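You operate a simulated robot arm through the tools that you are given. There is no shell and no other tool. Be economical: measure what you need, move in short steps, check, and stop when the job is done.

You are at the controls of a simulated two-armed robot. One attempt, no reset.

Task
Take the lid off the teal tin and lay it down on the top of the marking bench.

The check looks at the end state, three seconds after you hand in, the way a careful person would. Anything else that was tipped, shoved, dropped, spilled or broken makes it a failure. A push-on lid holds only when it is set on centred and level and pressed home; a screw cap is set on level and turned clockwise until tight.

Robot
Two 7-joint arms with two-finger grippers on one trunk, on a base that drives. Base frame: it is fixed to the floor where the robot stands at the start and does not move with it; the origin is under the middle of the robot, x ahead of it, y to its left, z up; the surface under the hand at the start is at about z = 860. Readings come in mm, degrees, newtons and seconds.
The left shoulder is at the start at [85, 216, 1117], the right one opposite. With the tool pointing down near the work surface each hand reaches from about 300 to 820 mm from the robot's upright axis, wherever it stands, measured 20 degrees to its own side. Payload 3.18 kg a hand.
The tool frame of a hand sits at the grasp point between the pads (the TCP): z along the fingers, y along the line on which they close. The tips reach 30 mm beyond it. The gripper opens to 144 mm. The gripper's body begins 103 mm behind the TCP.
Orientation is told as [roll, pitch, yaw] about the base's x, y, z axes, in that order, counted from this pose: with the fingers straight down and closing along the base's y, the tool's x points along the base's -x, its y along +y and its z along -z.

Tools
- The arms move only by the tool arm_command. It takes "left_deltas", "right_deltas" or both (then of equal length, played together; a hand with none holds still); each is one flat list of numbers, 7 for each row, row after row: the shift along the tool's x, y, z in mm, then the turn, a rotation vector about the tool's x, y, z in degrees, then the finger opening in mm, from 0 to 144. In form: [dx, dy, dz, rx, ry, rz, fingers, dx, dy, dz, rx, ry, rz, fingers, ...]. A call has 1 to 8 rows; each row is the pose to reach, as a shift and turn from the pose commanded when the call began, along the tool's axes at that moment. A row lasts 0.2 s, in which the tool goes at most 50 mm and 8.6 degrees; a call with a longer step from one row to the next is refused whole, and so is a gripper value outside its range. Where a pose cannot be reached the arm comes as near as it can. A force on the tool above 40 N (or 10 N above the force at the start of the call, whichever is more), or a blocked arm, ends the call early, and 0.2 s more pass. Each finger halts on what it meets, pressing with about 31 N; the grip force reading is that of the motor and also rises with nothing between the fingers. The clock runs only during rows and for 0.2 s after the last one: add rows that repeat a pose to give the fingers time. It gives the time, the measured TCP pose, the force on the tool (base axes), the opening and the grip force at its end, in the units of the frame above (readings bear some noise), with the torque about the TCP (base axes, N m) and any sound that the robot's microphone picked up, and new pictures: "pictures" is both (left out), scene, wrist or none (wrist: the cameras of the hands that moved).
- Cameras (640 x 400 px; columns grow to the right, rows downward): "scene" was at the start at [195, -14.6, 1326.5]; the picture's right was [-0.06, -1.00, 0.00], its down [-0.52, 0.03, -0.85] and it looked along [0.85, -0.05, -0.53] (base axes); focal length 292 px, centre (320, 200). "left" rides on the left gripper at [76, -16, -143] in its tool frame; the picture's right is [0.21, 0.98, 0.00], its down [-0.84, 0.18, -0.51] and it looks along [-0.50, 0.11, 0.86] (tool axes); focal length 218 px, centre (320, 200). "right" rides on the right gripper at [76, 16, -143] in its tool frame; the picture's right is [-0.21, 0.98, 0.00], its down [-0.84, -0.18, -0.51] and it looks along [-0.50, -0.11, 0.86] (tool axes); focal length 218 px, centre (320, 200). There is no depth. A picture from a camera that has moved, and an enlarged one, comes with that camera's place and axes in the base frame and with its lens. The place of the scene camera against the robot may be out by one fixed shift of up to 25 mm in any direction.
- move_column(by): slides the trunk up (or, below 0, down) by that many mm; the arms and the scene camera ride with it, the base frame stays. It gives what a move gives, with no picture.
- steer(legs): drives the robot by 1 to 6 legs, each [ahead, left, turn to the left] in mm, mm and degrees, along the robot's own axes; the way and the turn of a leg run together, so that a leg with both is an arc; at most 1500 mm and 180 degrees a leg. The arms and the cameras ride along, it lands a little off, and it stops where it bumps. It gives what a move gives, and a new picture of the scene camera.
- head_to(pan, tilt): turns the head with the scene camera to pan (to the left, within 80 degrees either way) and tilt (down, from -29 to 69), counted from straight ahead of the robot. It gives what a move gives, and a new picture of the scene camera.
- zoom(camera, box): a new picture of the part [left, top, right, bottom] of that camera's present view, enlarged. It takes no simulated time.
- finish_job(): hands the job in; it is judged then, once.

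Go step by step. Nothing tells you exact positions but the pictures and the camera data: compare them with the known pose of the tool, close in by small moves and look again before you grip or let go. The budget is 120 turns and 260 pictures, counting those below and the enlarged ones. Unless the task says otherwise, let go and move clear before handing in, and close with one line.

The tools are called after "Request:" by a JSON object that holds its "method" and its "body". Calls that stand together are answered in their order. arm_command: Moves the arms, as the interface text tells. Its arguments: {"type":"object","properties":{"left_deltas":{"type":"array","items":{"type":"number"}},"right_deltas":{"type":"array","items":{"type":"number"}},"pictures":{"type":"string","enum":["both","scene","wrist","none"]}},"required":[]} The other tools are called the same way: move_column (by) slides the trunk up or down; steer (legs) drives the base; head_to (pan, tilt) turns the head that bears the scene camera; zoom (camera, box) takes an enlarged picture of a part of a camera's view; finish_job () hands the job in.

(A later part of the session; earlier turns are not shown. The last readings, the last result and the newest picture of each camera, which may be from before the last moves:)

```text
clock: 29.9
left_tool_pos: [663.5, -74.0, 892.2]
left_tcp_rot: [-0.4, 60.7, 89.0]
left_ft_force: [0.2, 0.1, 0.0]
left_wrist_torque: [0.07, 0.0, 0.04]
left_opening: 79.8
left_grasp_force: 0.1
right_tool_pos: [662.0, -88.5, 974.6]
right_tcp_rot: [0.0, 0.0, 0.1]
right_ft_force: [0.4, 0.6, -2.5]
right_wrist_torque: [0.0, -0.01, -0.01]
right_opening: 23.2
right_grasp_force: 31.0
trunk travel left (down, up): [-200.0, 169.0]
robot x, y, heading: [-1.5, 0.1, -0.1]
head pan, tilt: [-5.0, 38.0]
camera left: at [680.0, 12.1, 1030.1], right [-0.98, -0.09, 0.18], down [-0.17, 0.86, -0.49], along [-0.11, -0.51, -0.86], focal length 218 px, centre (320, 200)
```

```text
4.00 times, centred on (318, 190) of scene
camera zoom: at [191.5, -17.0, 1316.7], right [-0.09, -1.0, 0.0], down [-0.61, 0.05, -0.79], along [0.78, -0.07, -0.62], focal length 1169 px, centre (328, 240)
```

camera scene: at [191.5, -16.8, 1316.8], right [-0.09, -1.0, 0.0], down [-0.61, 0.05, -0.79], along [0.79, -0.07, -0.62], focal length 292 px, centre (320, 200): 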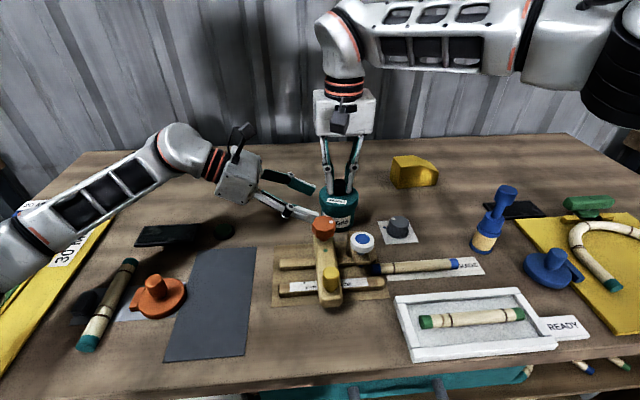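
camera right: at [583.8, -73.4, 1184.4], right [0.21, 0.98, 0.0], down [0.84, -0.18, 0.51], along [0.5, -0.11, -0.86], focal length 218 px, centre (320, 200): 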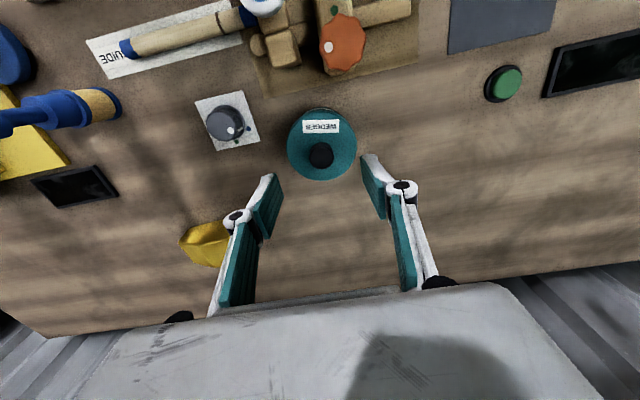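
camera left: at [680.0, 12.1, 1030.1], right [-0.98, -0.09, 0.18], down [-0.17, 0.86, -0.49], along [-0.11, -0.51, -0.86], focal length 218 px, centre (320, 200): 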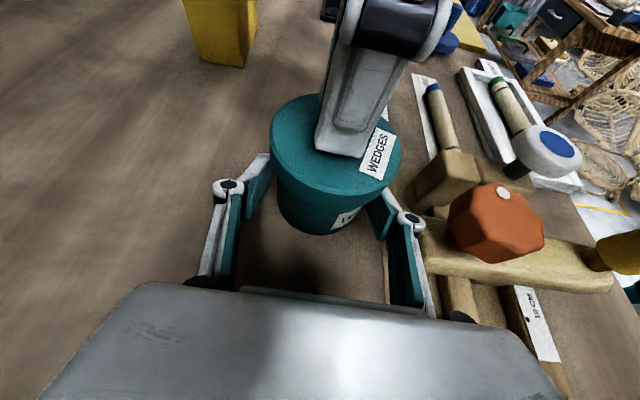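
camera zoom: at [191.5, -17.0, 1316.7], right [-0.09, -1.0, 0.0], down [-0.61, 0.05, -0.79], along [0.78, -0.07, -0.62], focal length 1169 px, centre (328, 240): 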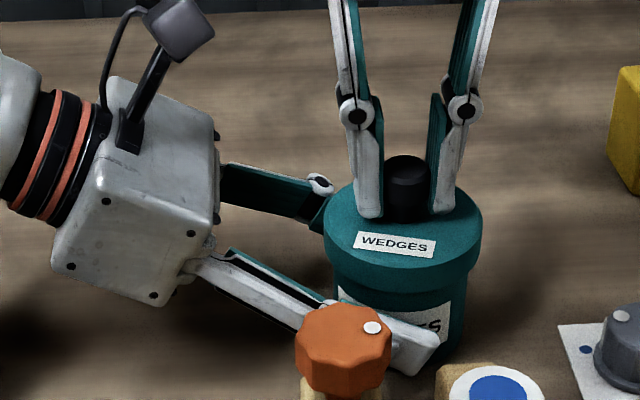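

The fingers straddle the tin body. I'll close the left gripper.

Request:
{"method": "arm_command", "body": {"left_deltas": [0, 0, 0, 0, 0, 0, 74, 0, 0, 0, 0, 0, 0, 70, 0, 0, 0, 0, 0, 0, 64, 0, 0, 0, 0, 0, 0, 58, 0, 0, 0, 0, 0, 0, 58], "pictures": "wrist"}}

Request:
{"method": "zoom", "body": {"camera": "scene", "box": [238, 140, 398, 240]}}

```text
clock: 31.1
left_tool_pos: [664.4, -73.7, 894.3]
left_tcp_rot: [-0.4, 60.8, 88.9]
left_ft_force: [-3.3, 1.6, 0.0]
left_wrist_torque: [0.0, 0.02, -0.1]
left_opening: 70.8
left_grasp_force: 31.1
right_tool_pos: [662.9, -87.8, 975.3]
right_tcp_rot: [0.0, -0.1, 0.0]
right_ft_force: [4.2, -0.8, 0.9]
right_wrist_torque: [-0.05, -0.26, 0.04]
right_opening: 22.9
right_grasp_force: 30.4
trunk travel left (down, up): [-200.0, 169.0]
robot x, y, heading: [0.9, 1.7, -0.0]
head pan, tilt: [-5.0, 38.0]
heard: snap
camera left: at [679.7, 11.9, 1030.3], right [-0.98, -0.09, 0.18], down [-0.17, 0.86, -0.49], along [-0.11, -0.51, -0.85], focal length 218 px, centre (320, 200)
```

left: 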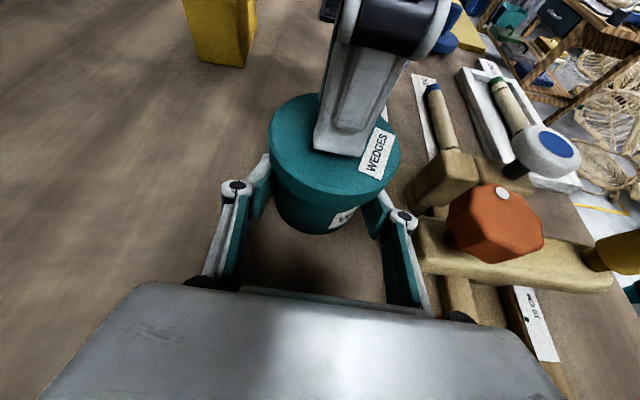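

```text
4.00 times, centred on (318, 190) of scene
camera zoom: at [191.4, -17.0, 1316.8], right [-0.09, -1.0, 0.0], down [-0.61, 0.05, -0.79], along [0.79, -0.07, -0.62], focal length 1169 px, centre (328, 240)
```

zoom: 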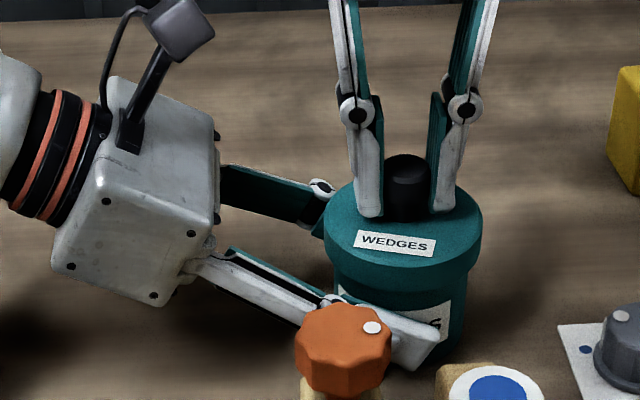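

Both hands hold now, and I heard a snap, so the lid has probably freed. I'll lift the right hand gently.

Request:
{"method": "arm_command", "body": {"right_deltas": [0, 0, -2, 0, 0, 0, 10, 0, 0, -4, 0, 0, 0, 10, 0, 0, -7, 0, 0, 0, 10, 0, 0, -10, 0, 0, 0, 10, 0, 0, -10, 0, 0, 0, 10], "pictures": "none"}}

Request:
{"method": "zoom", "body": {"camera": "scene", "box": [238, 140, 398, 240]}}

Request:
{"method": "zoom", "body": {"camera": "left", "box": [220, 60, 440, 260]}}

```text
clock: 32.3
left_tool_pos: [663.9, -73.1, 893.7]
left_tcp_rot: [-0.4, 60.7, 89.1]
left_ft_force: [0.0, 0.4, -0.3]
left_wrist_torque: [0.01, 0.05, 0.02]
left_opening: 70.9
left_grasp_force: 30.4
right_tool_pos: [663.6, -88.4, 984.0]
right_tcp_rot: [0.0, -0.1, 0.0]
right_ft_force: [0.4, -0.2, -0.2]
right_wrist_torque: [-0.01, 0.02, 0.01]
right_opening: 22.9
right_grasp_force: 31.7
trunk travel left (down, up): [-200.0, 169.0]
robot x, y, heading: [2.0, 2.2, -0.3]
head pan, tilt: [-5.0, 38.0]
```

```text
4.00 times, centred on (318, 190) of scene
camera zoom: at [191.6, -17.0, 1316.7], right [-0.09, -1.0, 0.0], down [-0.61, 0.05, -0.79], along [0.78, -0.07, -0.62], focal length 1169 px, centre (328, 240)
```

zoom: 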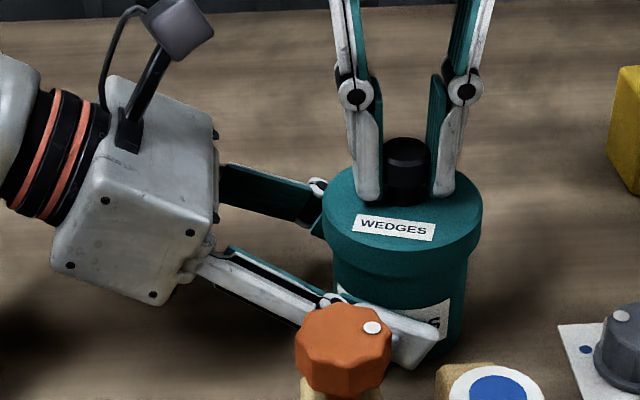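

```text
2.00 times, centred on (330, 160) of left
camera zoom: at [680.4, 12.4, 1030.4], right [-0.98, -0.09, 0.18], down [-0.17, 0.86, -0.49], along [-0.11, -0.51, -0.86], focal length 436 px, centre (300, 280)
```

zoom: 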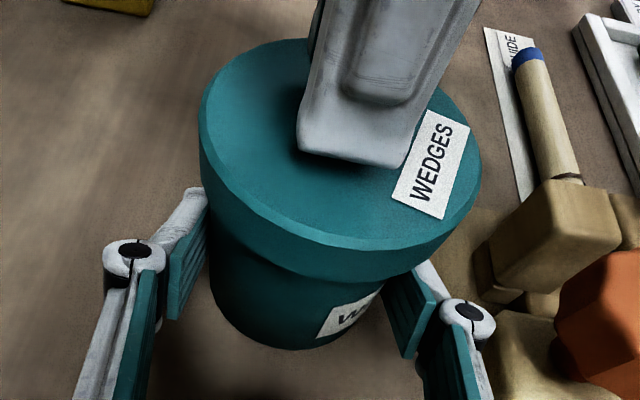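

The lid is lifting with no force while the tin stays put. I'll lift 50 mm more, straight up.

Request:
{"method": "arm_command", "body": {"right_deltas": [0, 0, -10, 0, 0, 0, 10, 0, 0, -20, 0, 0, 0, 10, 0, 0, -30, 0, 0, 0, 10, 0, 0, -40, 0, 0, 0, 10, 0, 0, -60, 0, 0, 0, 10, 0, 0, -60, 0, 0, 0, 10]}}

```text
clock: 33.7
left_tool_pos: [663.4, -74.7, 894.2]
left_tcp_rot: [-0.5, 60.7, 88.9]
left_ft_force: [0.0, 0.0, -0.1]
left_wrist_torque: [0.02, 0.07, 0.0]
left_opening: 70.8
left_grasp_force: 31.4
right_tool_pos: [664.0, -87.7, 1043.8]
right_tcp_rot: [0.0, 0.0, -0.1]
right_ft_force: [0.3, 0.6, -1.5]
right_wrist_torque: [-0.01, 0.0, -0.02]
right_opening: 23.2
right_grasp_force: 30.8
trunk travel left (down, up): [-200.0, 169.0]
robot x, y, heading: [-2.7, 0.0, 0.1]
head pan, tilt: [-5.0, 38.0]
camera scene: at [191.6, -17.1, 1316.7], right [-0.09, -1.0, 0.0], down [-0.61, 0.05, -0.79], along [0.78, -0.07, -0.62], focal length 292 px, centre (320, 200)
camera right: at [587.4, -72.4, 1187.1], right [0.21, 0.98, 0.0], down [0.84, -0.18, 0.51], along [0.5, -0.11, -0.86], focal length 218 px, centre (320, 200)
```

scene: 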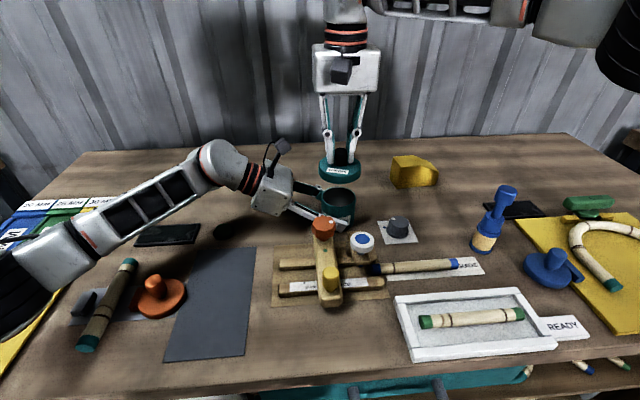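
right: 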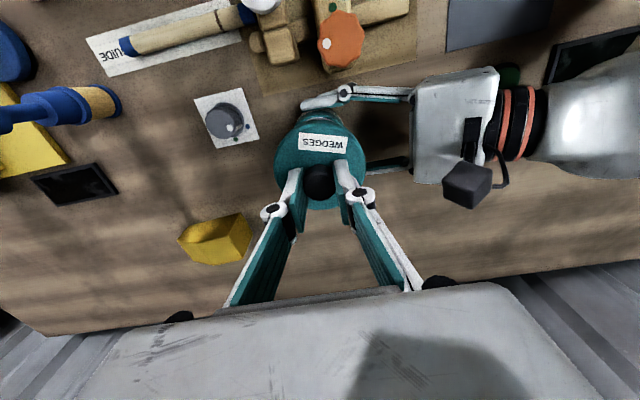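

The lid is off. I'll release the tin body with the left hand and back it straight out.

Request:
{"method": "arm_command", "body": {"left_deltas": [0, 0, 0, 0, 0, 0, 74, 0, 0, 0, 0, 0, 0, 78, 0, 0, 0, 0, 0, 0, 80, 0, 0, 0, 0, 0, 0, 80], "pictures": "wrist"}}

Request:
{"method": "zoom", "body": {"camera": "scene", "box": [238, 140, 398, 240]}}

```text
clock: 34.7
left_tool_pos: [663.0, -74.7, 894.8]
left_tcp_rot: [-0.5, 60.7, 88.9]
left_ft_force: [-0.9, -0.1, 0.7]
left_wrist_torque: [0.02, -0.02, 0.0]
left_opening: 80.1
left_grasp_force: 0.1
right_tool_pos: [665.0, -86.5, 1044.3]
right_tcp_rot: [-0.1, 0.1, 0.1]
right_ft_force: [-0.1, -0.2, -0.2]
right_wrist_torque: [-0.02, 0.01, 0.01]
right_opening: 23.0
right_grasp_force: 31.2
trunk travel left (down, up): [-200.0, 169.0]
robot x, y, heading: [-2.8, 2.8, 0.1]
head pan, tilt: [-5.0, 38.0]
camera left: at [679.9, 12.0, 1030.4], right [-0.98, -0.09, 0.18], down [-0.17, 0.86, -0.49], along [-0.11, -0.51, -0.85], focal length 218 px, centre (320, 200)
```

left: 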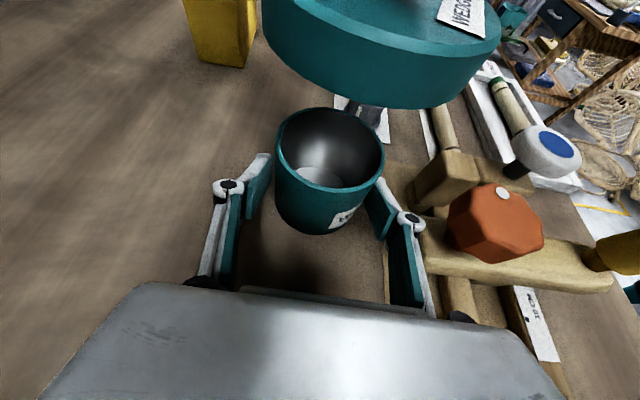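

```text
4.00 times, centred on (318, 190) of scene
camera zoom: at [191.4, -17.0, 1316.8], right [-0.09, -1.0, 0.0], down [-0.61, 0.05, -0.79], along [0.79, -0.07, -0.62], focal length 1169 px, centre (328, 240)
```

zoom: 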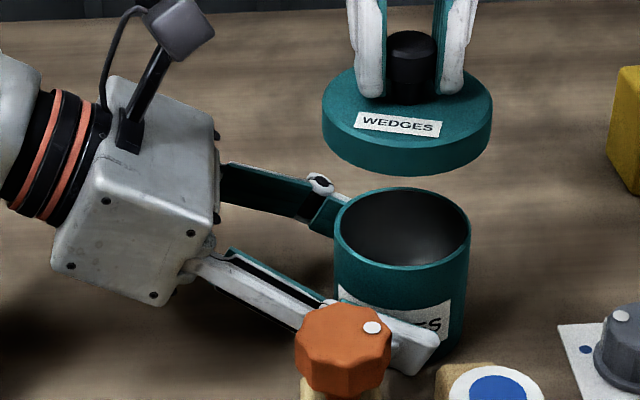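

The tin stands open and upright. I'll back the left hand out along the same line.

Request:
{"method": "arm_command", "body": {"left_deltas": [0, 0, -20, 0, 0, 0, 80, 0, 0, -45, 0, 0, 0, 80, 0, 0, -80, 0, 0, 0, 80, 0, 0, -120, 0, 0, 0, 80, 0, 0, -160, 0, 0, 0, 80, 20, 0, -200, 0, 0, 0, 80, 40, 0, -240, 0, 0, 0, 80], "pictures": "scene"}}

```text
clock: 36.3
left_tool_pos: [665.2, 116.7, 1045.5]
left_tcp_rot: [-0.4, 60.7, 88.8]
left_ft_force: [-0.1, -0.4, 0.1]
left_wrist_torque: [0.03, -0.03, 0.0]
left_opening: 80.0
left_grasp_force: 0.1
right_tool_pos: [663.8, -87.0, 1045.0]
right_tcp_rot: [0.0, 0.0, -0.1]
right_ft_force: [-0.5, 0.1, -0.8]
right_wrist_torque: [0.0, -0.04, 0.01]
right_opening: 23.2
right_grasp_force: 31.0
trunk travel left (down, up): [-200.0, 169.0]
robot x, y, heading: [-0.2, 0.4, -0.1]
head pan, tilt: [-5.0, 38.0]
camera scene: at [190.7, -16.7, 1317.0], right [-0.09, -1.0, 0.0], down [-0.61, 0.05, -0.79], along [0.79, -0.07, -0.62], focal length 292 px, centre (320, 200)
```

scene: 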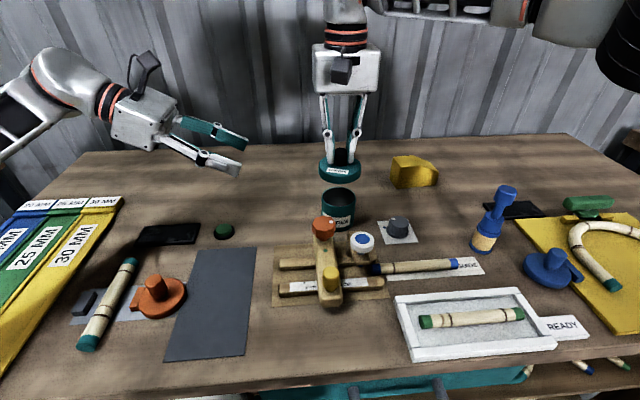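

I'll move the left hand further away, then carry the lid to the free spot left of the tin at about (680, 40).

Request:
{"method": "arm_command", "body": {"left_deltas": [0, 25, -30, 0, 0, 0, 80, 0, 50, -60, 0, 0, 0, 80, 0, 80, -90, 0, 0, 0, 80, 0, 110, -120, 0, 0, 0, 80, 0, 150, -130, 0, 0, 0, 80, 0, 150, -130, 0, 0, 0, 80], "pictures": "none"}}

Request:
{"method": "arm_command", "body": {"right_deltas": [-2, 25, 0, 0, 0, 0, 10, -5, 50, 0, 0, 0, 0, 10, -8, 75, 0, 0, 0, 0, 10, -12, 100, 0, 0, 0, 0, 10, -15, 127, 0, 0, 0, 0, 10, -15, 127, 0, 0, 0, 0, 10]}}

```text
clock: 37.7
left_tool_pos: [516.6, 232.2, 1111.9]
left_tcp_rot: [-0.2, 60.7, 89.0]
left_ft_force: [-0.2, -0.3, 0.9]
left_wrist_torque: [-0.03, 0.01, -0.05]
left_opening: 80.1
left_grasp_force: 0.1
right_tool_pos: [664.1, -87.3, 1043.5]
right_tcp_rot: [0.1, 0.1, 0.0]
right_ft_force: [0.7, 0.1, -1.0]
right_wrist_torque: [0.0, 0.03, 0.03]
right_opening: 23.1
right_grasp_force: 30.5
trunk travel left (down, up): [-200.0, 169.0]
robot x, y, heading: [-4.9, 0.5, -0.0]
head pan, tilt: [-5.0, 38.0]
```

```text
clock: 39.1
left_tool_pos: [515.8, 231.4, 1111.4]
left_tcp_rot: [-0.5, 60.8, 89.0]
left_ft_force: [-0.4, 0.1, -0.2]
left_wrist_torque: [-0.03, -0.01, 0.0]
left_opening: 80.3
left_grasp_force: 0.0
right_tool_pos: [677.3, 0.2, 1048.1]
right_tcp_rot: [1.8, -0.1, -2.2]
right_ft_force: [-0.6, 0.4, -1.1]
right_wrist_torque: [-0.01, -0.03, -0.01]
right_opening: 23.3
right_grasp_force: 31.7
right hand out of reach, approached as far as the arm can: row 4, 5, 6
trunk travel left (down, up): [-200.0, 169.0]
robot x, y, heading: [2.6, 2.6, 0.2]
head pan, tilt: [-5.0, 38.0]
camera scene: at [191.3, -17.5, 1316.8], right [-0.09, -1.0, 0.0], down [-0.61, 0.05, -0.79], along [0.79, -0.07, -0.62], focal length 292 px, centre (320, 200)
camera right: at [601.3, 14.5, 1191.5], right [0.25, 0.97, 0.03], down [0.83, -0.23, 0.5], along [0.49, -0.1, -0.86], focal length 218 px, centre (320, 200)
```

scene: 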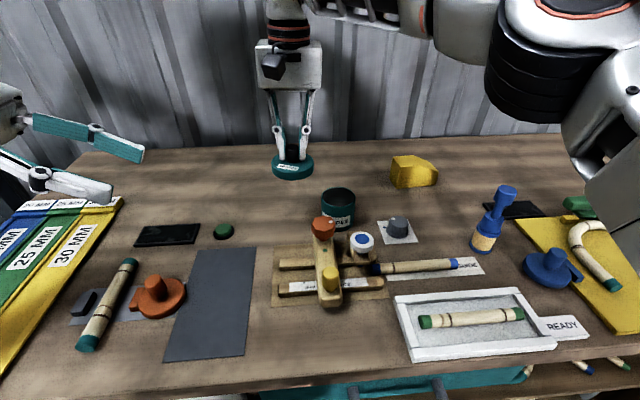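
right: 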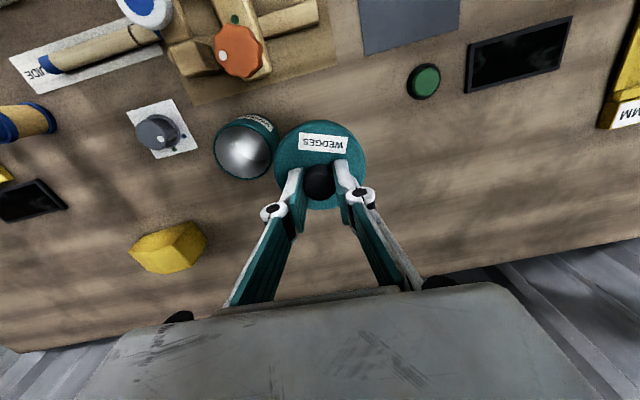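

The right arm's limit is near y = 0, so I'll place the lid behind-left of the tin at about (725, -5), which leaves roughly 25 mm of gap. I'll also level the hand and descend part-way.

Request:
{"method": "arm_command", "body": {"right_deltas": [-24, -3, 0, 1.8, 0, -2.2, 10, -48, -5, 0, 1.8, 0, -2.2, 10, -48, -5, 30, 1.8, 0, -2.2, 10, -48, -5, 60, 1.8, 0, -2.2, 10, -48, -5, 80, 1.8, 0, -2.2, 10, -48, -5, 80, 1.8, 0, -2.2, 10]}}

```text
clock: 40.5
left_tool_pos: [514.1, 231.8, 1110.9]
left_tcp_rot: [-0.6, 60.8, 88.9]
left_ft_force: [0.5, 0.6, 0.0]
left_wrist_torque: [-0.05, -0.03, -0.01]
left_opening: 80.1
left_grasp_force: 0.0
right_tool_pos: [693.3, -18.3, 978.2]
right_tcp_rot: [-1.7, -0.3, 0.8]
right_ft_force: [-0.9, -0.6, 10.6]
right_wrist_torque: [-0.44, 0.24, -0.04]
right_opening: 23.7
right_grasp_force: 31.5
right hand out of reach, approached as far as the arm can: row 1, 2, 3, 4, 5, 6
trunk travel left (down, up): [-200.0, 169.0]
robot x, y, heading: [2.1, 3.6, -0.1]
head pan, tilt: [-5.0, 38.0]
camera scene: at [190.4, -16.5, 1317.1], right [-0.09, -1.0, 0.0], down [-0.61, 0.05, -0.79], along [0.79, -0.07, -0.61], focal length 292 px, centre (320, 200)
camera right: at [614.7, 1.3, 1120.0], right [0.2, 0.98, -0.03], down [0.84, -0.15, 0.52], along [0.5, -0.12, -0.86], focal length 218 px, centre (320, 200)
```

scene: 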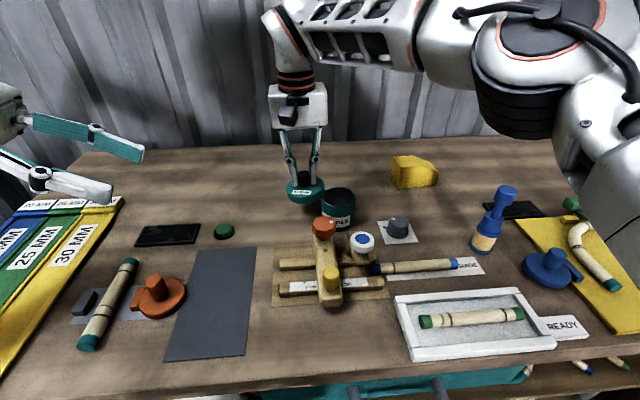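
right: 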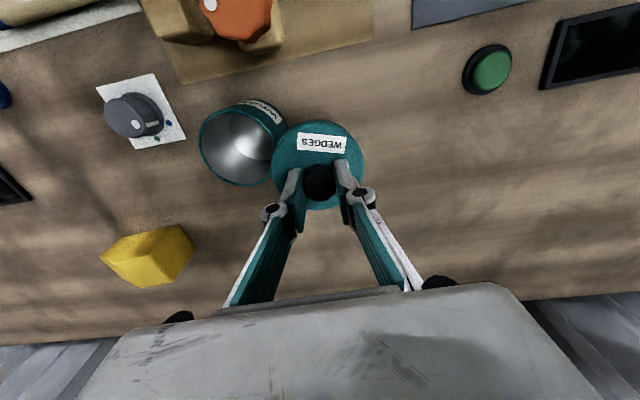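

The arm fell short and the lid is resting against the tin's rim (10 N). I'll lift straight up now.

Request:
{"method": "arm_command", "body": {"right_deltas": [0, 0, -15, 0, 0, 0, 10, 0, 0, -40, 0, 0, 0, 10, 0, 0, -70, 0, 0, 0, 10, 0, 0, -70, 0, 0, 0, 10]}}

Request:
{"method": "zoom", "body": {"camera": "scene", "box": [238, 140, 398, 240]}}

```text
clock: 41.5
left_tool_pos: [514.2, 233.4, 1113.5]
left_tcp_rot: [-0.8, 60.8, 88.6]
left_ft_force: [-1.0, 0.4, 0.5]
left_wrist_torque: [0.07, -0.09, 0.09]
left_opening: 80.1
left_grasp_force: 0.0
right_tool_pos: [662.7, -4.0, 1038.3]
right_tcp_rot: [-1.4, 0.0, 1.4]
right_ft_force: [0.0, 0.5, 0.1]
right_wrist_torque: [-0.02, -0.14, 0.0]
right_opening: 24.4
right_grasp_force: 31.1
right hand out of reach, approached as far as the arm can: row 1, 2, 3, 4
trunk travel left (down, up): [-200.0, 169.0]
robot x, y, heading: [-4.0, 3.5, 0.2]
head pan, tilt: [-5.0, 38.0]
camera scene: at [189.3, -16.9, 1317.4], right [-0.09, -1.0, 0.0], down [-0.61, 0.05, -0.79], along [0.79, -0.07, -0.61], focal length 292 px, centre (320, 200)
camera right: at [586.0, 13.1, 1180.7], right [0.18, 0.98, -0.03], down [0.85, -0.15, 0.51], along [0.5, -0.12, -0.86], focal length 218 px, centre (320, 200)
```

scene: 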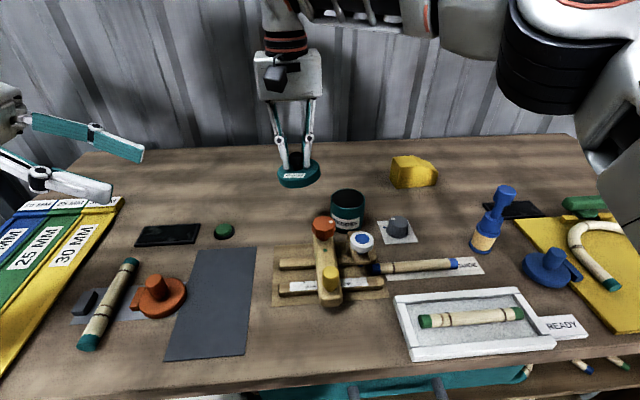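
right: 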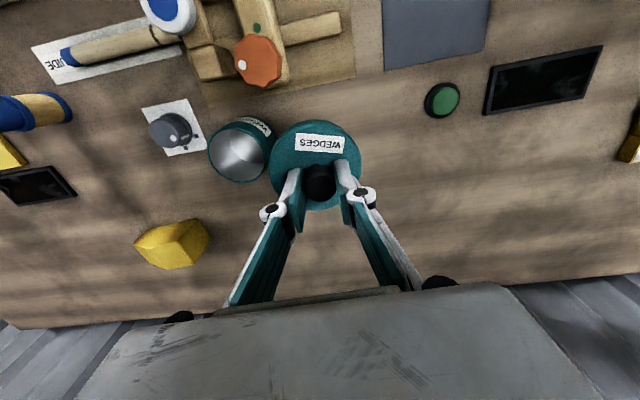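

```text
4.00 times, centred on (318, 190) of scene
camera zoom: at [189.3, -16.9, 1317.4], right [-0.09, -1.0, 0.0], down [-0.61, 0.05, -0.79], along [0.79, -0.07, -0.61], focal length 1169 px, centre (328, 240)
```

zoom: 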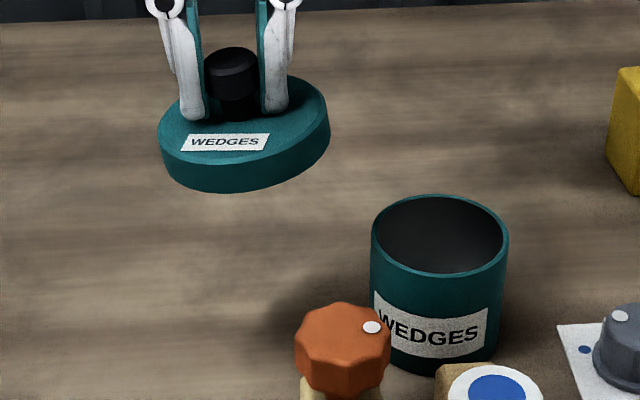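

The contact shoved the tin about 20 mm to its right, so I'll put it back later. The lid comes first: reach improves lower down, so I'll pull in slightly, descend, and then shift away from the tin.

Request:
{"method": "arm_command", "body": {"right_deltas": [6, 0, 10, -1.4, 0, 1.4, 10, 10, 0, 30, -1.4, 0, 1.4, 10, 12, 5, 45, -1.4, 0, 1.4, 10, 12, 12, 60, -1.4, 0, 1.4, 10, 12, 20, 75, -1.4, 0, 1.4, 10, 12, 28, 80, -1.4, 0, 1.4, 10, 12, 28, 80, -1.4, 0, 1.4, 10], "pictures": "wrist"}}

Request:
{"method": "zoom", "body": {"camera": "scene", "box": [218, 140, 378, 240]}}

```text
clock: 43.1
left_tool_pos: [515.5, 231.9, 1110.8]
left_tcp_rot: [-0.5, 60.6, 88.9]
left_ft_force: [-0.1, 0.4, -0.4]
left_wrist_torque: [-0.01, 0.01, 0.01]
left_opening: 80.1
left_grasp_force: 0.0
right_tool_pos: [647.3, 27.9, 955.7]
right_tcp_rot: [-0.4, 0.0, 0.7]
right_ft_force: [-0.1, -0.6, -0.2]
right_wrist_torque: [0.0, -0.01, 0.0]
right_opening: 23.2
right_grasp_force: 31.3
trunk travel left (down, up): [-200.0, 169.0]
robot x, y, heading: [0.6, -1.6, 0.1]
head pan, tilt: [-5.0, 38.0]
camera right: at [570.7, 43.1, 1097.6], right [0.2, 0.98, -0.01], down [0.84, -0.17, 0.51], along [0.5, -0.1, -0.86], focal length 218 px, centre (320, 200)
```

right: 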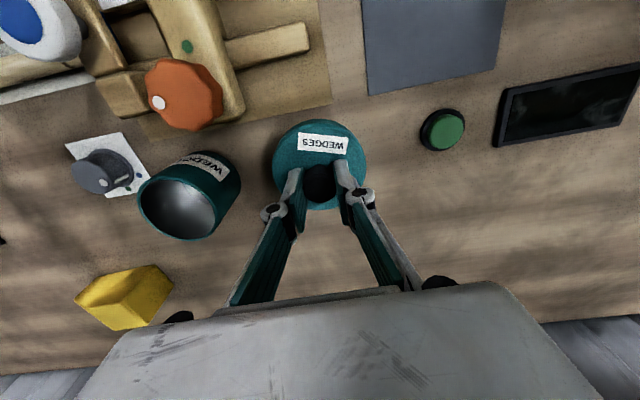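

```text
4.00 times, centred on (298, 190) of scene
camera zoom: at [191.4, -17.1, 1316.8], right [-0.09, -1.0, 0.0], down [-0.61, 0.05, -0.79], along [0.79, -0.07, -0.62], focal length 1169 px, centre (408, 240)
```

zoom: 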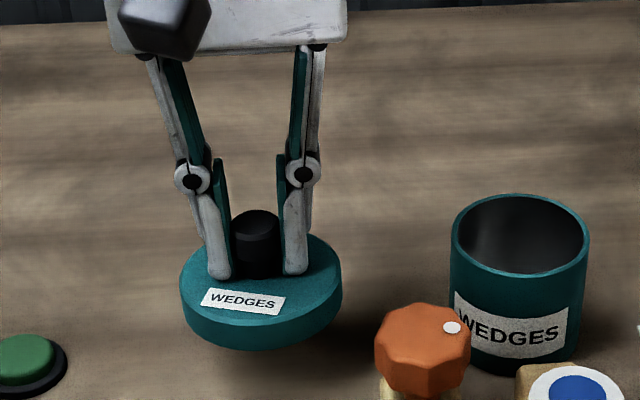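

All reached: the lid is nearly level at (647, 28), well clear of the tin and the green button. I'll lower it.

Request:
{"method": "arm_command", "body": {"right_deltas": [0, 0, 12, 0, 0, 0, 10, 0, 0, 24, 0, 0, 0, 10, 0, 0, 32, 0, 0, 0, 10, 0, 0, 32, 0, 0, 0, 10], "pictures": "none"}}

Request:
{"method": "zoom", "body": {"camera": "scene", "box": [218, 140, 378, 240]}}

```text
clock: 44.1
left_tool_pos: [516.1, 232.4, 1111.7]
left_tcp_rot: [-0.5, 60.7, 88.9]
left_ft_force: [-0.3, 0.0, 0.6]
left_wrist_torque: [0.02, 0.01, -0.05]
left_opening: 80.0
left_grasp_force: 0.1
right_tool_pos: [646.3, 28.6, 923.5]
right_tcp_rot: [-0.4, 0.0, 0.8]
right_ft_force: [0.5, 0.2, -0.4]
right_wrist_torque: [0.0, 0.0, 0.0]
right_opening: 23.0
right_grasp_force: 30.7
trunk travel left (down, up): [-200.0, 169.0]
robot x, y, heading: [-1.4, -1.1, 0.3]
head pan, tilt: [-5.0, 38.0]
```

```text
4.00 times, centred on (298, 190) of scene
camera zoom: at [191.4, -17.0, 1316.8], right [-0.09, -1.0, 0.0], down [-0.61, 0.05, -0.79], along [0.79, -0.07, -0.62], focal length 1169 px, centre (408, 240)
```

zoom: 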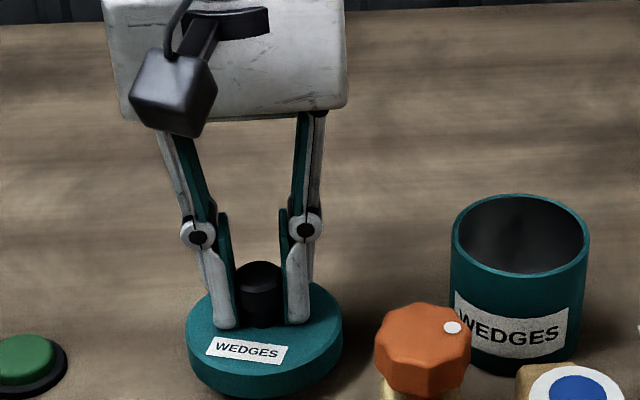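

Not touching yet. I'll go down in small steps and watch the force.

Request:
{"method": "arm_command", "body": {"right_deltas": [0, 0, 3, 0, 0, 0, 10, 0, 0, 6, 0, 0, 0, 10, 0, 0, 6, 0, 0, 0, 10], "pictures": "none"}}

Request:
{"method": "arm_command", "body": {"right_deltas": [0, 0, 2, 0, 0, 0, 10, 0, 0, 4, 0, 0, 0, 10, 0, 0, 4, 0, 0, 0, 10], "pictures": "none"}}

Request:
{"method": "zoom", "body": {"camera": "scene", "box": [218, 150, 378, 250]}}

```text
clock: 44.9
left_tool_pos: [514.4, 231.5, 1111.4]
left_tcp_rot: [-0.5, 60.8, 88.8]
left_ft_force: [0.3, 0.9, 0.3]
left_wrist_torque: [-0.03, 0.03, 0.02]
left_opening: 79.8
left_grasp_force: 0.1
right_tool_pos: [646.7, 28.3, 917.3]
right_tcp_rot: [-0.4, 0.0, 0.8]
right_ft_force: [-0.6, -0.5, 0.1]
right_wrist_torque: [-0.07, -0.01, 0.01]
right_opening: 23.1
right_grasp_force: 30.4
trunk travel left (down, up): [-200.0, 169.0]
robot x, y, heading: [-1.8, -1.9, 0.1]
head pan, tilt: [-5.0, 38.0]
```

```text
clock: 45.7
left_tool_pos: [515.5, 231.8, 1112.5]
left_tcp_rot: [-0.4, 60.7, 88.9]
left_ft_force: [-1.1, 0.0, 0.0]
left_wrist_torque: [0.02, -0.03, 0.0]
left_opening: 80.1
left_grasp_force: 0.0
right_tool_pos: [647.3, 28.0, 913.4]
right_tcp_rot: [-0.4, 0.0, 0.8]
right_ft_force: [0.1, -0.6, 0.6]
right_wrist_torque: [0.01, -0.01, -0.01]
right_opening: 23.2
right_grasp_force: 31.1
trunk travel left (down, up): [-200.0, 169.0]
robot x, y, heading: [2.5, -1.2, 0.0]
head pan, tilt: [-5.0, 38.0]
```

```text
4.00 times, centred on (298, 200) of scene
camera zoom: at [191.4, -17.0, 1316.8], right [-0.09, -1.0, 0.0], down [-0.61, 0.05, -0.79], along [0.79, -0.07, -0.62], focal length 1169 px, centre (408, 200)
```

zoom: 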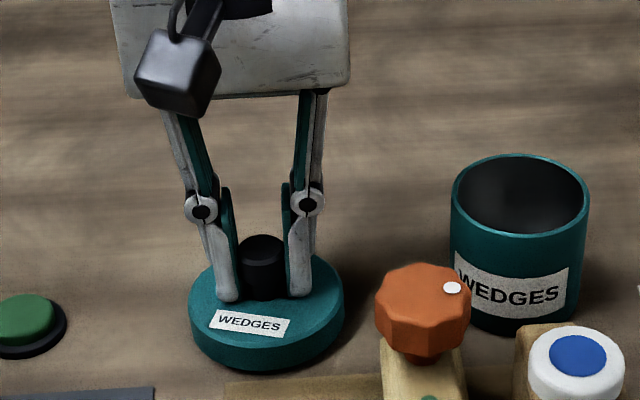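

Request:
{"method": "arm_command", "body": {"right_deltas": [0, 0, 2, 0, 0, 0, 10, 0, 0, 4, 0, 0, 0, 10, 0, 0, 4, 0, 0, 0, 10], "pictures": "none"}}

Request:
{"method": "arm_command", "body": {"right_deltas": [0, 0, 2, 0, 0, 0, 10, 0, 0, 4, 0, 0, 0, 10, 0, 0, 4, 0, 0, 0, 10], "pictures": "none"}}

Request:
{"method": "zoom", "body": {"camera": "scene", "box": [218, 150, 378, 250]}}

```text
clock: 46.5
left_tool_pos: [514.6, 232.4, 1112.7]
left_tcp_rot: [-0.6, 60.7, 88.8]
left_ft_force: [0.4, 0.7, -0.2]
left_wrist_torque: [0.05, 0.03, -0.01]
left_opening: 80.0
left_grasp_force: 0.0
right_tool_pos: [647.1, 26.7, 910.2]
right_tcp_rot: [-0.4, -0.1, 0.8]
right_ft_force: [-0.9, 0.0, 6.3]
right_wrist_torque: [0.02, -0.13, 0.01]
right_opening: 23.0
right_grasp_force: 31.0
trunk travel left (down, up): [-200.0, 169.0]
robot x, y, heading: [0.6, -2.8, -0.1]
head pan, tilt: [-5.0, 38.0]
```

```text
clock: 47.3
left_tool_pos: [511.5, 232.2, 1112.5]
left_tcp_rot: [-0.7, 60.8, 88.5]
left_ft_force: [-0.6, -0.6, -0.2]
left_wrist_torque: [-0.04, -0.04, 0.01]
left_opening: 80.1
left_grasp_force: 0.1
right_tool_pos: [647.1, 28.1, 908.4]
right_tcp_rot: [-0.3, -0.3, 0.7]
right_ft_force: [-5.2, -2.1, 24.9]
right_wrist_torque: [0.01, -0.62, 0.0]
right_opening: 23.3
right_grasp_force: 31.2
trunk travel left (down, up): [-200.0, 169.0]
robot x, y, heading: [1.3, 1.4, 0.1]
head pan, tilt: [-5.0, 38.0]
```

```text
4.00 times, centred on (298, 200) of scene
camera zoom: at [188.5, -17.4, 1317.5], right [-0.09, -1.0, 0.0], down [-0.61, 0.05, -0.79], along [0.79, -0.07, -0.61], focal length 1169 px, centre (408, 200)
```

zoom: 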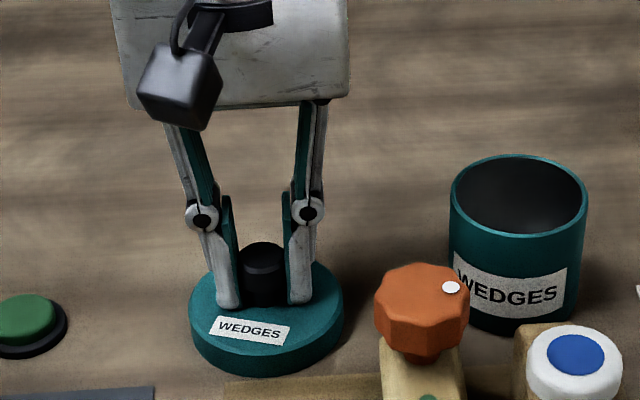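

The lid is on the bench. I'll ease off the press, open, and rise.

Request:
{"method": "arm_command", "body": {"right_deltas": [0, 0, -3, 0, 0, 0, 10, 0, 0, -3, 0, 0, 0, 24, 0, 0, -3, 0, 0, 0, 44, 0, 0, -3, 0, 0, 0, 50, 0, 0, -30, 0, 0, 0, 50, 0, 0, -60, 0, 0, 0, 50, 0, 0, -90, 0, 0, 0, 50, 0, 0, -90, 0, 0, 0, 50]}}

Request:
{"method": "zoom", "body": {"camera": "scene", "box": [218, 150, 378, 250]}}

```text
clock: 49.1
left_tool_pos: [516.0, 232.0, 1110.1]
left_tcp_rot: [-0.3, 60.7, 89.1]
left_ft_force: [-0.5, 0.5, -0.2]
left_wrist_torque: [-0.02, 0.0, 0.0]
left_opening: 80.1
left_grasp_force: 0.0
right_tool_pos: [646.1, 26.3, 995.7]
right_tcp_rot: [-0.4, 0.1, 0.7]
right_ft_force: [0.1, 0.0, 0.2]
right_wrist_torque: [-0.02, -0.04, -0.03]
right_opening: 50.0
right_grasp_force: 0.1
trunk travel left (down, up): [-200.0, 169.0]
robot x, y, heading: [-3.5, 1.4, 0.1]
head pan, tilt: [-5.0, 38.0]
camera scene: at [191.9, -17.1, 1316.6], right [-0.09, -1.0, 0.0], down [-0.61, 0.05, -0.79], along [0.78, -0.07, -0.62], focal length 292 px, centre (320, 200)
camera right: at [569.5, 43.5, 1138.4], right [0.19, 0.98, -0.01], down [0.85, -0.16, 0.51], along [0.5, -0.1, -0.86], focal length 218 px, centre (320, 200)
```

scene: 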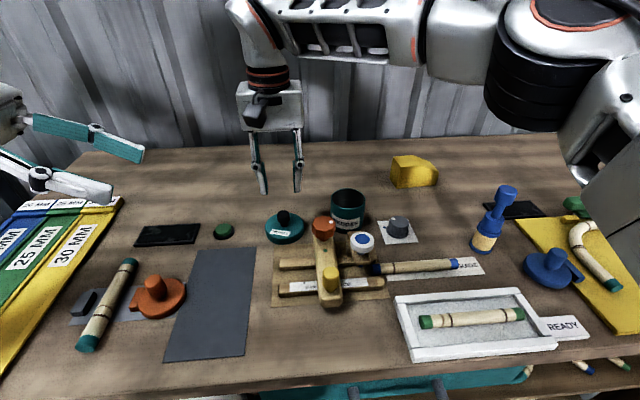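
right: 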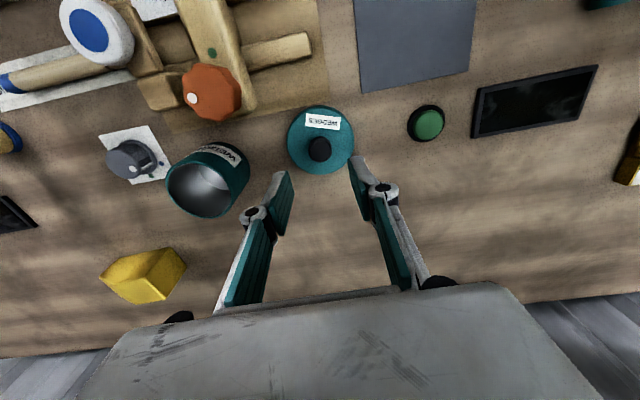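

```text
4.00 times, centred on (298, 200) of scene
camera zoom: at [191.9, -17.1, 1316.6], right [-0.09, -1.0, 0.0], down [-0.61, 0.05, -0.79], along [0.78, -0.07, -0.62], focal length 1169 px, centre (408, 200)
```

zoom: 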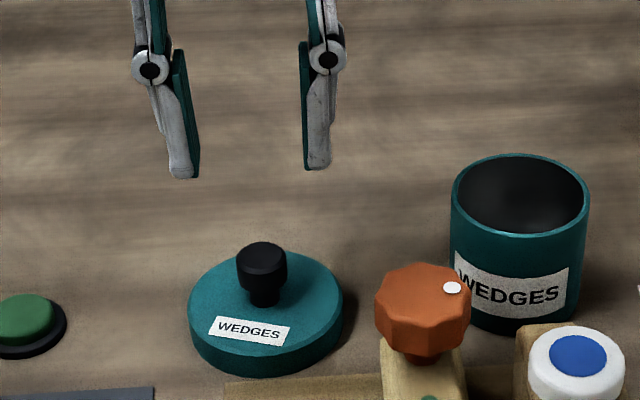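

The lid lies flat on the bench. Next I'll put the tin back where it stood, about 20 mm left and 7 mm forward, and first I'll move the right hand above it to measure.

Request:
{"method": "arm_command", "body": {"right_deltas": [-2, -34, -20, -0.4, 0, 0.7, 70, -5, -68, -20, -0.4, 0, 0.7, 90, -8, -102, -20, -0.4, 0, 0.7, 100, -10, -135, -20, -0.4, 0, 0.7, 100, -10, -135, -20, -0.4, 0, 0.7, 100]}}

Request:
{"method": "zoom", "body": {"camera": "scene", "box": [238, 140, 398, 240]}}

Request:
{"method": "zoom", "body": {"camera": "right", "box": [220, 80, 420, 205]}}

```text
clock: 50.3
left_tool_pos: [515.1, 231.9, 1112.1]
left_tcp_rot: [-0.4, 60.6, 88.9]
left_ft_force: [0.4, 0.3, 0.3]
left_wrist_torque: [0.02, -0.02, -0.02]
left_opening: 80.3
left_grasp_force: 0.0
right_tool_pos: [657.4, -105.8, 1017.5]
right_tcp_rot: [0.1, 0.0, 0.1]
right_ft_force: [-0.2, 0.4, 1.1]
right_wrist_torque: [0.01, -0.01, 0.02]
right_opening: 100.1
right_grasp_force: 0.1
trunk travel left (down, up): [-200.0, 169.0]
robot x, y, heading: [-3.2, 1.2, 0.1]
head pan, tilt: [-5.0, 38.0]
camera scene: at [191.4, -16.5, 1316.8], right [-0.09, -1.0, 0.0], down [-0.61, 0.05, -0.79], along [0.79, -0.07, -0.62], focal length 292 px, centre (320, 200)
camera right: at [581.4, -90.9, 1159.9], right [0.21, 0.98, 0.0], down [0.84, -0.18, 0.51], along [0.5, -0.11, -0.86], focal length 218 px, centre (320, 200)
```

scene: 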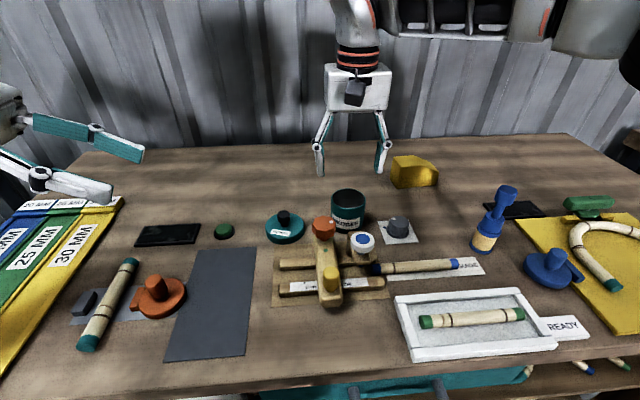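
right: 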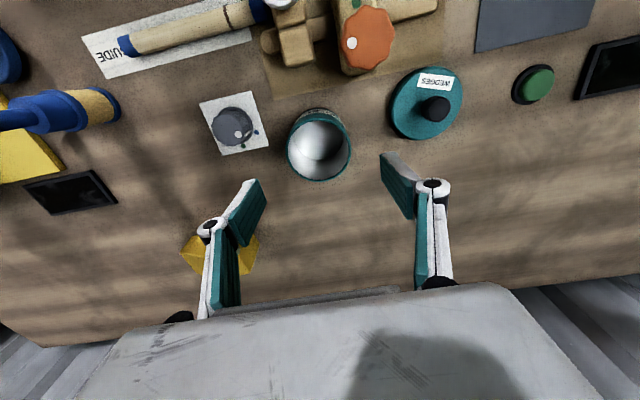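

```text
4.00 times, centred on (318, 190) of scene
camera zoom: at [191.4, -16.5, 1316.8], right [-0.09, -1.0, 0.0], down [-0.61, 0.05, -0.79], along [0.79, -0.07, -0.62], focal length 1169 px, centre (328, 240)
```

zoom: 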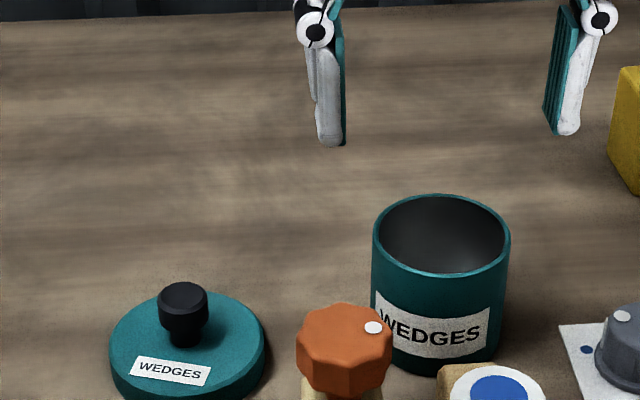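

```text
3.20 times, centred on (320, 142) of right
camera zoom: at [581.4, -90.9, 1159.9], right [0.21, 0.98, 0.0], down [0.84, -0.18, 0.51], along [0.5, -0.11, -0.86], focal length 698 px, centre (320, 384)
```

zoom: 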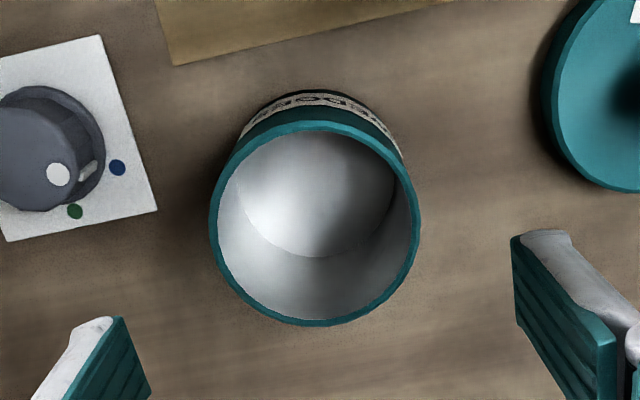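

The tin rim centre is at about (653, -108). I'll lower around it with a 90 mm opening.

Request:
{"method": "arm_command", "body": {"right_deltas": [4.5, -2, 20, 0, 0, 0, 90, 4.5, -2, 45, 0, 0, 0, 90, 4.5, -2, 45, 0, 0, 0, 90], "pictures": "none"}}

Request:
{"method": "zoom", "body": {"camera": "right", "box": [220, 80, 420, 205]}}

Request:
{"method": "zoom", "body": {"camera": "scene", "box": [238, 140, 398, 240]}}

```text
clock: 51.1
left_tool_pos: [515.3, 232.0, 1111.1]
left_tcp_rot: [-0.5, 60.7, 88.9]
left_ft_force: [-0.2, -0.7, -0.2]
left_wrist_torque: [0.03, 0.01, 0.0]
left_opening: 80.1
left_grasp_force: 0.1
right_tool_pos: [654.5, -108.7, 972.4]
right_tcp_rot: [0.0, -0.1, 0.1]
right_ft_force: [0.0, 0.3, -0.4]
right_wrist_torque: [-0.02, -0.04, -0.02]
right_opening: 90.1
right_grasp_force: 0.1
trunk travel left (down, up): [-200.0, 169.0]
robot x, y, heading: [2.3, -1.3, -0.3]
head pan, tilt: [-5.0, 38.0]
```

```text
3.20 times, centred on (320, 142) of right
camera zoom: at [578.1, -92.5, 1114.9], right [0.21, 0.98, 0.0], down [0.84, -0.18, 0.51], along [0.5, -0.1, -0.86], focal length 698 px, centre (320, 384)
```

zoom: 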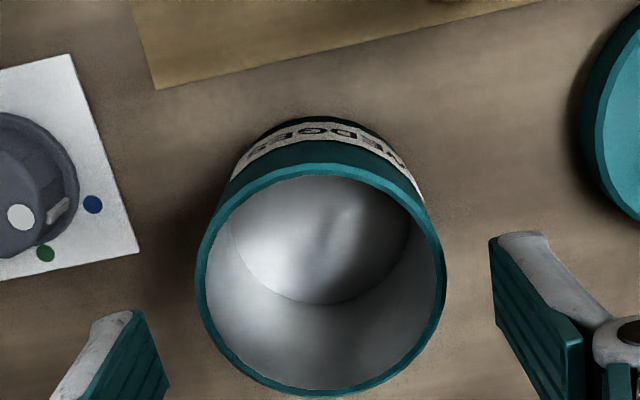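

```text
4.00 times, centred on (318, 190) of scene
camera zoom: at [191.0, -17.0, 1316.9], right [-0.09, -1.0, 0.0], down [-0.61, 0.05, -0.79], along [0.79, -0.07, -0.62], focal length 1169 px, centre (328, 240)
```

zoom: 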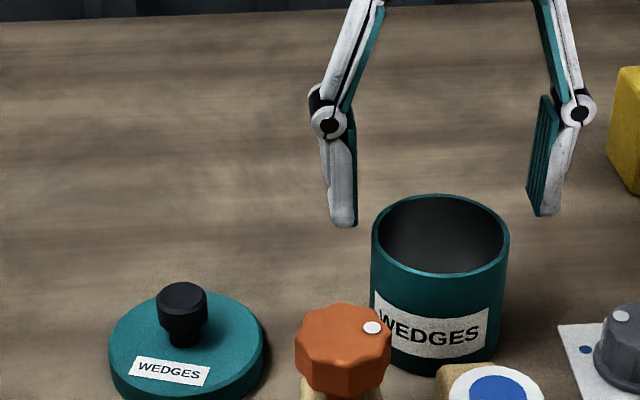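

Aligned to within 2–3 mm. I'll correct, descend to z 907 and close on the tin body.

Request:
{"method": "arm_command", "body": {"right_deltas": [2.5, 1, 15, 0, 0, 0, 90, 2.5, 1, 40, 0, 0, 0, 90, 2.5, 1, 65, 0, 0, 0, 88, 2.5, 1, 65, 0, 0, 0, 80, 2.5, 1, 65, 0, 0, 0, 72, 2.5, 1, 65, 0, 0, 0, 64, 2.5, 1, 65, 0, 0, 0, 60, 2.5, 1, 65, 0, 0, 0, 60], "pictures": "none"}}

Request:
{"method": "zoom", "body": {"camera": "scene", "box": [238, 140, 398, 240]}}

```text
clock: 52.9
left_tool_pos: [514.4, 232.1, 1112.2]
left_tcp_rot: [-0.5, 60.8, 89.0]
left_ft_force: [0.4, -0.4, 1.1]
left_wrist_torque: [0.01, 0.01, 0.01]
left_opening: 80.1
left_grasp_force: 0.0
right_tool_pos: [653.3, -106.6, 906.6]
right_tcp_rot: [0.0, 0.0, 0.1]
right_ft_force: [-0.1, -0.4, 1.0]
right_wrist_torque: [0.01, -0.06, -0.02]
right_opening: 68.1
right_grasp_force: 30.7
trunk travel left (down, up): [-200.0, 169.0]
robot x, y, heading: [1.1, 3.8, -0.1]
head pan, tilt: [-5.0, 38.0]
```

```text
4.00 times, centred on (318, 190) of scene
camera zoom: at [191.3, -17.0, 1316.8], right [-0.09, -1.0, 0.0], down [-0.61, 0.05, -0.79], along [0.79, -0.07, -0.62], focal length 1169 px, centre (328, 240)
```

zoom: 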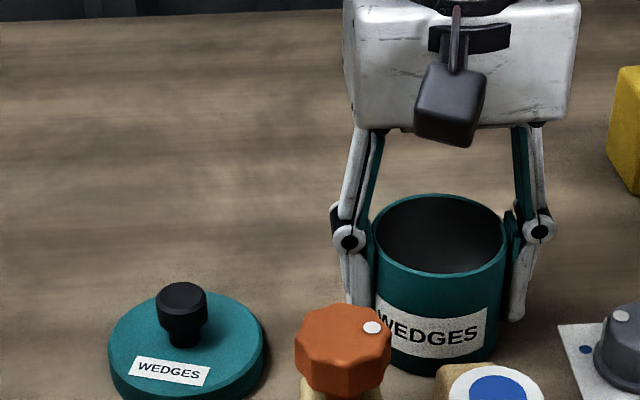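

The tin is held. I'll lift it 5 mm, move it +7 mm in x and +19.5 mm in y, then lower it.

Request:
{"method": "arm_command", "body": {"right_deltas": [0, 0, -3, 0, 0, 0, 60, 0, 0, -6, 0, 0, 0, 60, -3, 8, -6, 0, 0, 0, 60, -5, 14, -6, 0, 0, 0, 60, -7, 19.5, -6, 0, 0, 0, 60, -7, 19.5, -6, 0, 0, 0, 60, -7, 19.5, -4, 0, 0, 0, 60, -7, 19.5, -1.5, 0, 0, 0, 60], "pictures": "none"}}

Request:
{"method": "zoom", "body": {"camera": "scene", "box": [238, 140, 398, 240]}}

```text
clock: 54.7
left_tool_pos: [514.9, 231.7, 1111.6]
left_tcp_rot: [-0.3, 60.7, 88.9]
left_ft_force: [0.4, 0.0, 0.7]
left_wrist_torque: [0.03, -0.06, -0.02]
left_opening: 80.0
left_grasp_force: 0.1
right_tool_pos: [659.8, -87.9, 908.7]
right_tcp_rot: [0.1, 0.0, 0.1]
right_ft_force: [0.2, 0.3, -1.5]
right_wrist_torque: [0.0, -0.01, -0.02]
right_opening: 68.1
right_grasp_force: 31.3
trunk travel left (down, up): [-200.0, 169.0]
robot x, y, heading: [-2.4, -3.2, 0.1]
head pan, tilt: [-5.0, 38.0]
```

```text
4.00 times, centred on (318, 190) of scene
camera zoom: at [191.6, -17.1, 1316.7], right [-0.09, -1.0, 0.0], down [-0.61, 0.05, -0.79], along [0.78, -0.07, -0.62], focal length 1169 px, centre (328, 240)
```

zoom: 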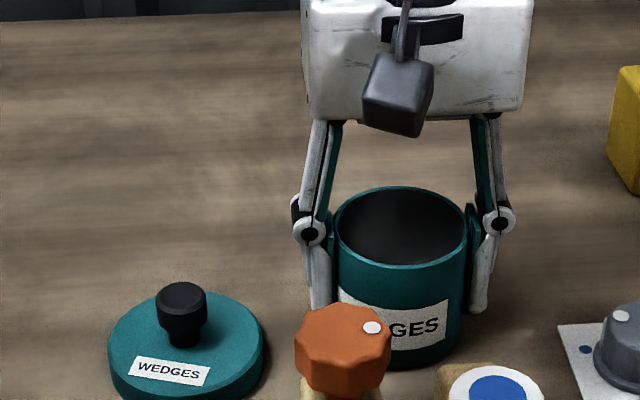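

The tin matches its original image position. I'll set it down, release, and rise straight up.

Request:
{"method": "arm_command", "body": {"right_deltas": [0, 0, 1, 0, 0, 0, 60, 0, 0, 1.8, 0, 0, 0, 60, 0, 0, 1.8, 0, 0, 0, 60, 0, 0, 1.8, 0, 0, 0, 72, 0, 0, 1.8, 0, 0, 0, 82, 0, 0, 1.8, 0, 0, 0, 88, 0, 0, 1.8, 0, 0, 0, 88], "pictures": "none"}}

Request:
{"method": "zoom", "body": {"camera": "scene", "box": [238, 140, 398, 240]}}

```text
clock: 56.3
left_tool_pos: [515.8, 232.7, 1111.6]
left_tcp_rot: [-0.3, 60.7, 88.9]
left_ft_force: [-0.5, -0.2, 0.2]
left_wrist_torque: [-0.02, -0.01, -0.02]
left_opening: 80.0
left_grasp_force: 0.0
right_tool_pos: [659.4, -88.3, 907.1]
right_tcp_rot: [0.0, 0.0, 0.1]
right_ft_force: [-0.2, 0.0, 0.3]
right_wrist_torque: [0.01, -0.02, -0.04]
right_opening: 87.8
right_grasp_force: 0.1
trunk travel left (down, up): [-200.0, 169.0]
robot x, y, heading: [-0.9, -1.8, 0.1]
head pan, tilt: [-5.0, 38.0]
```

```text
4.00 times, centred on (318, 190) of scene
camera zoom: at [191.4, -17.0, 1316.8], right [-0.09, -1.0, 0.0], down [-0.61, 0.05, -0.79], along [0.79, -0.07, -0.62], focal length 1169 px, centre (328, 240)
```

zoom: 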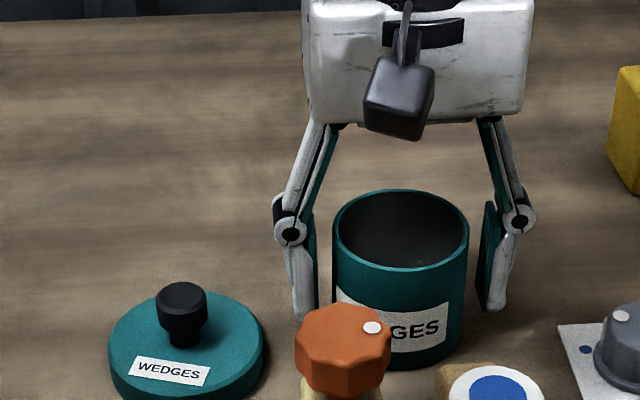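

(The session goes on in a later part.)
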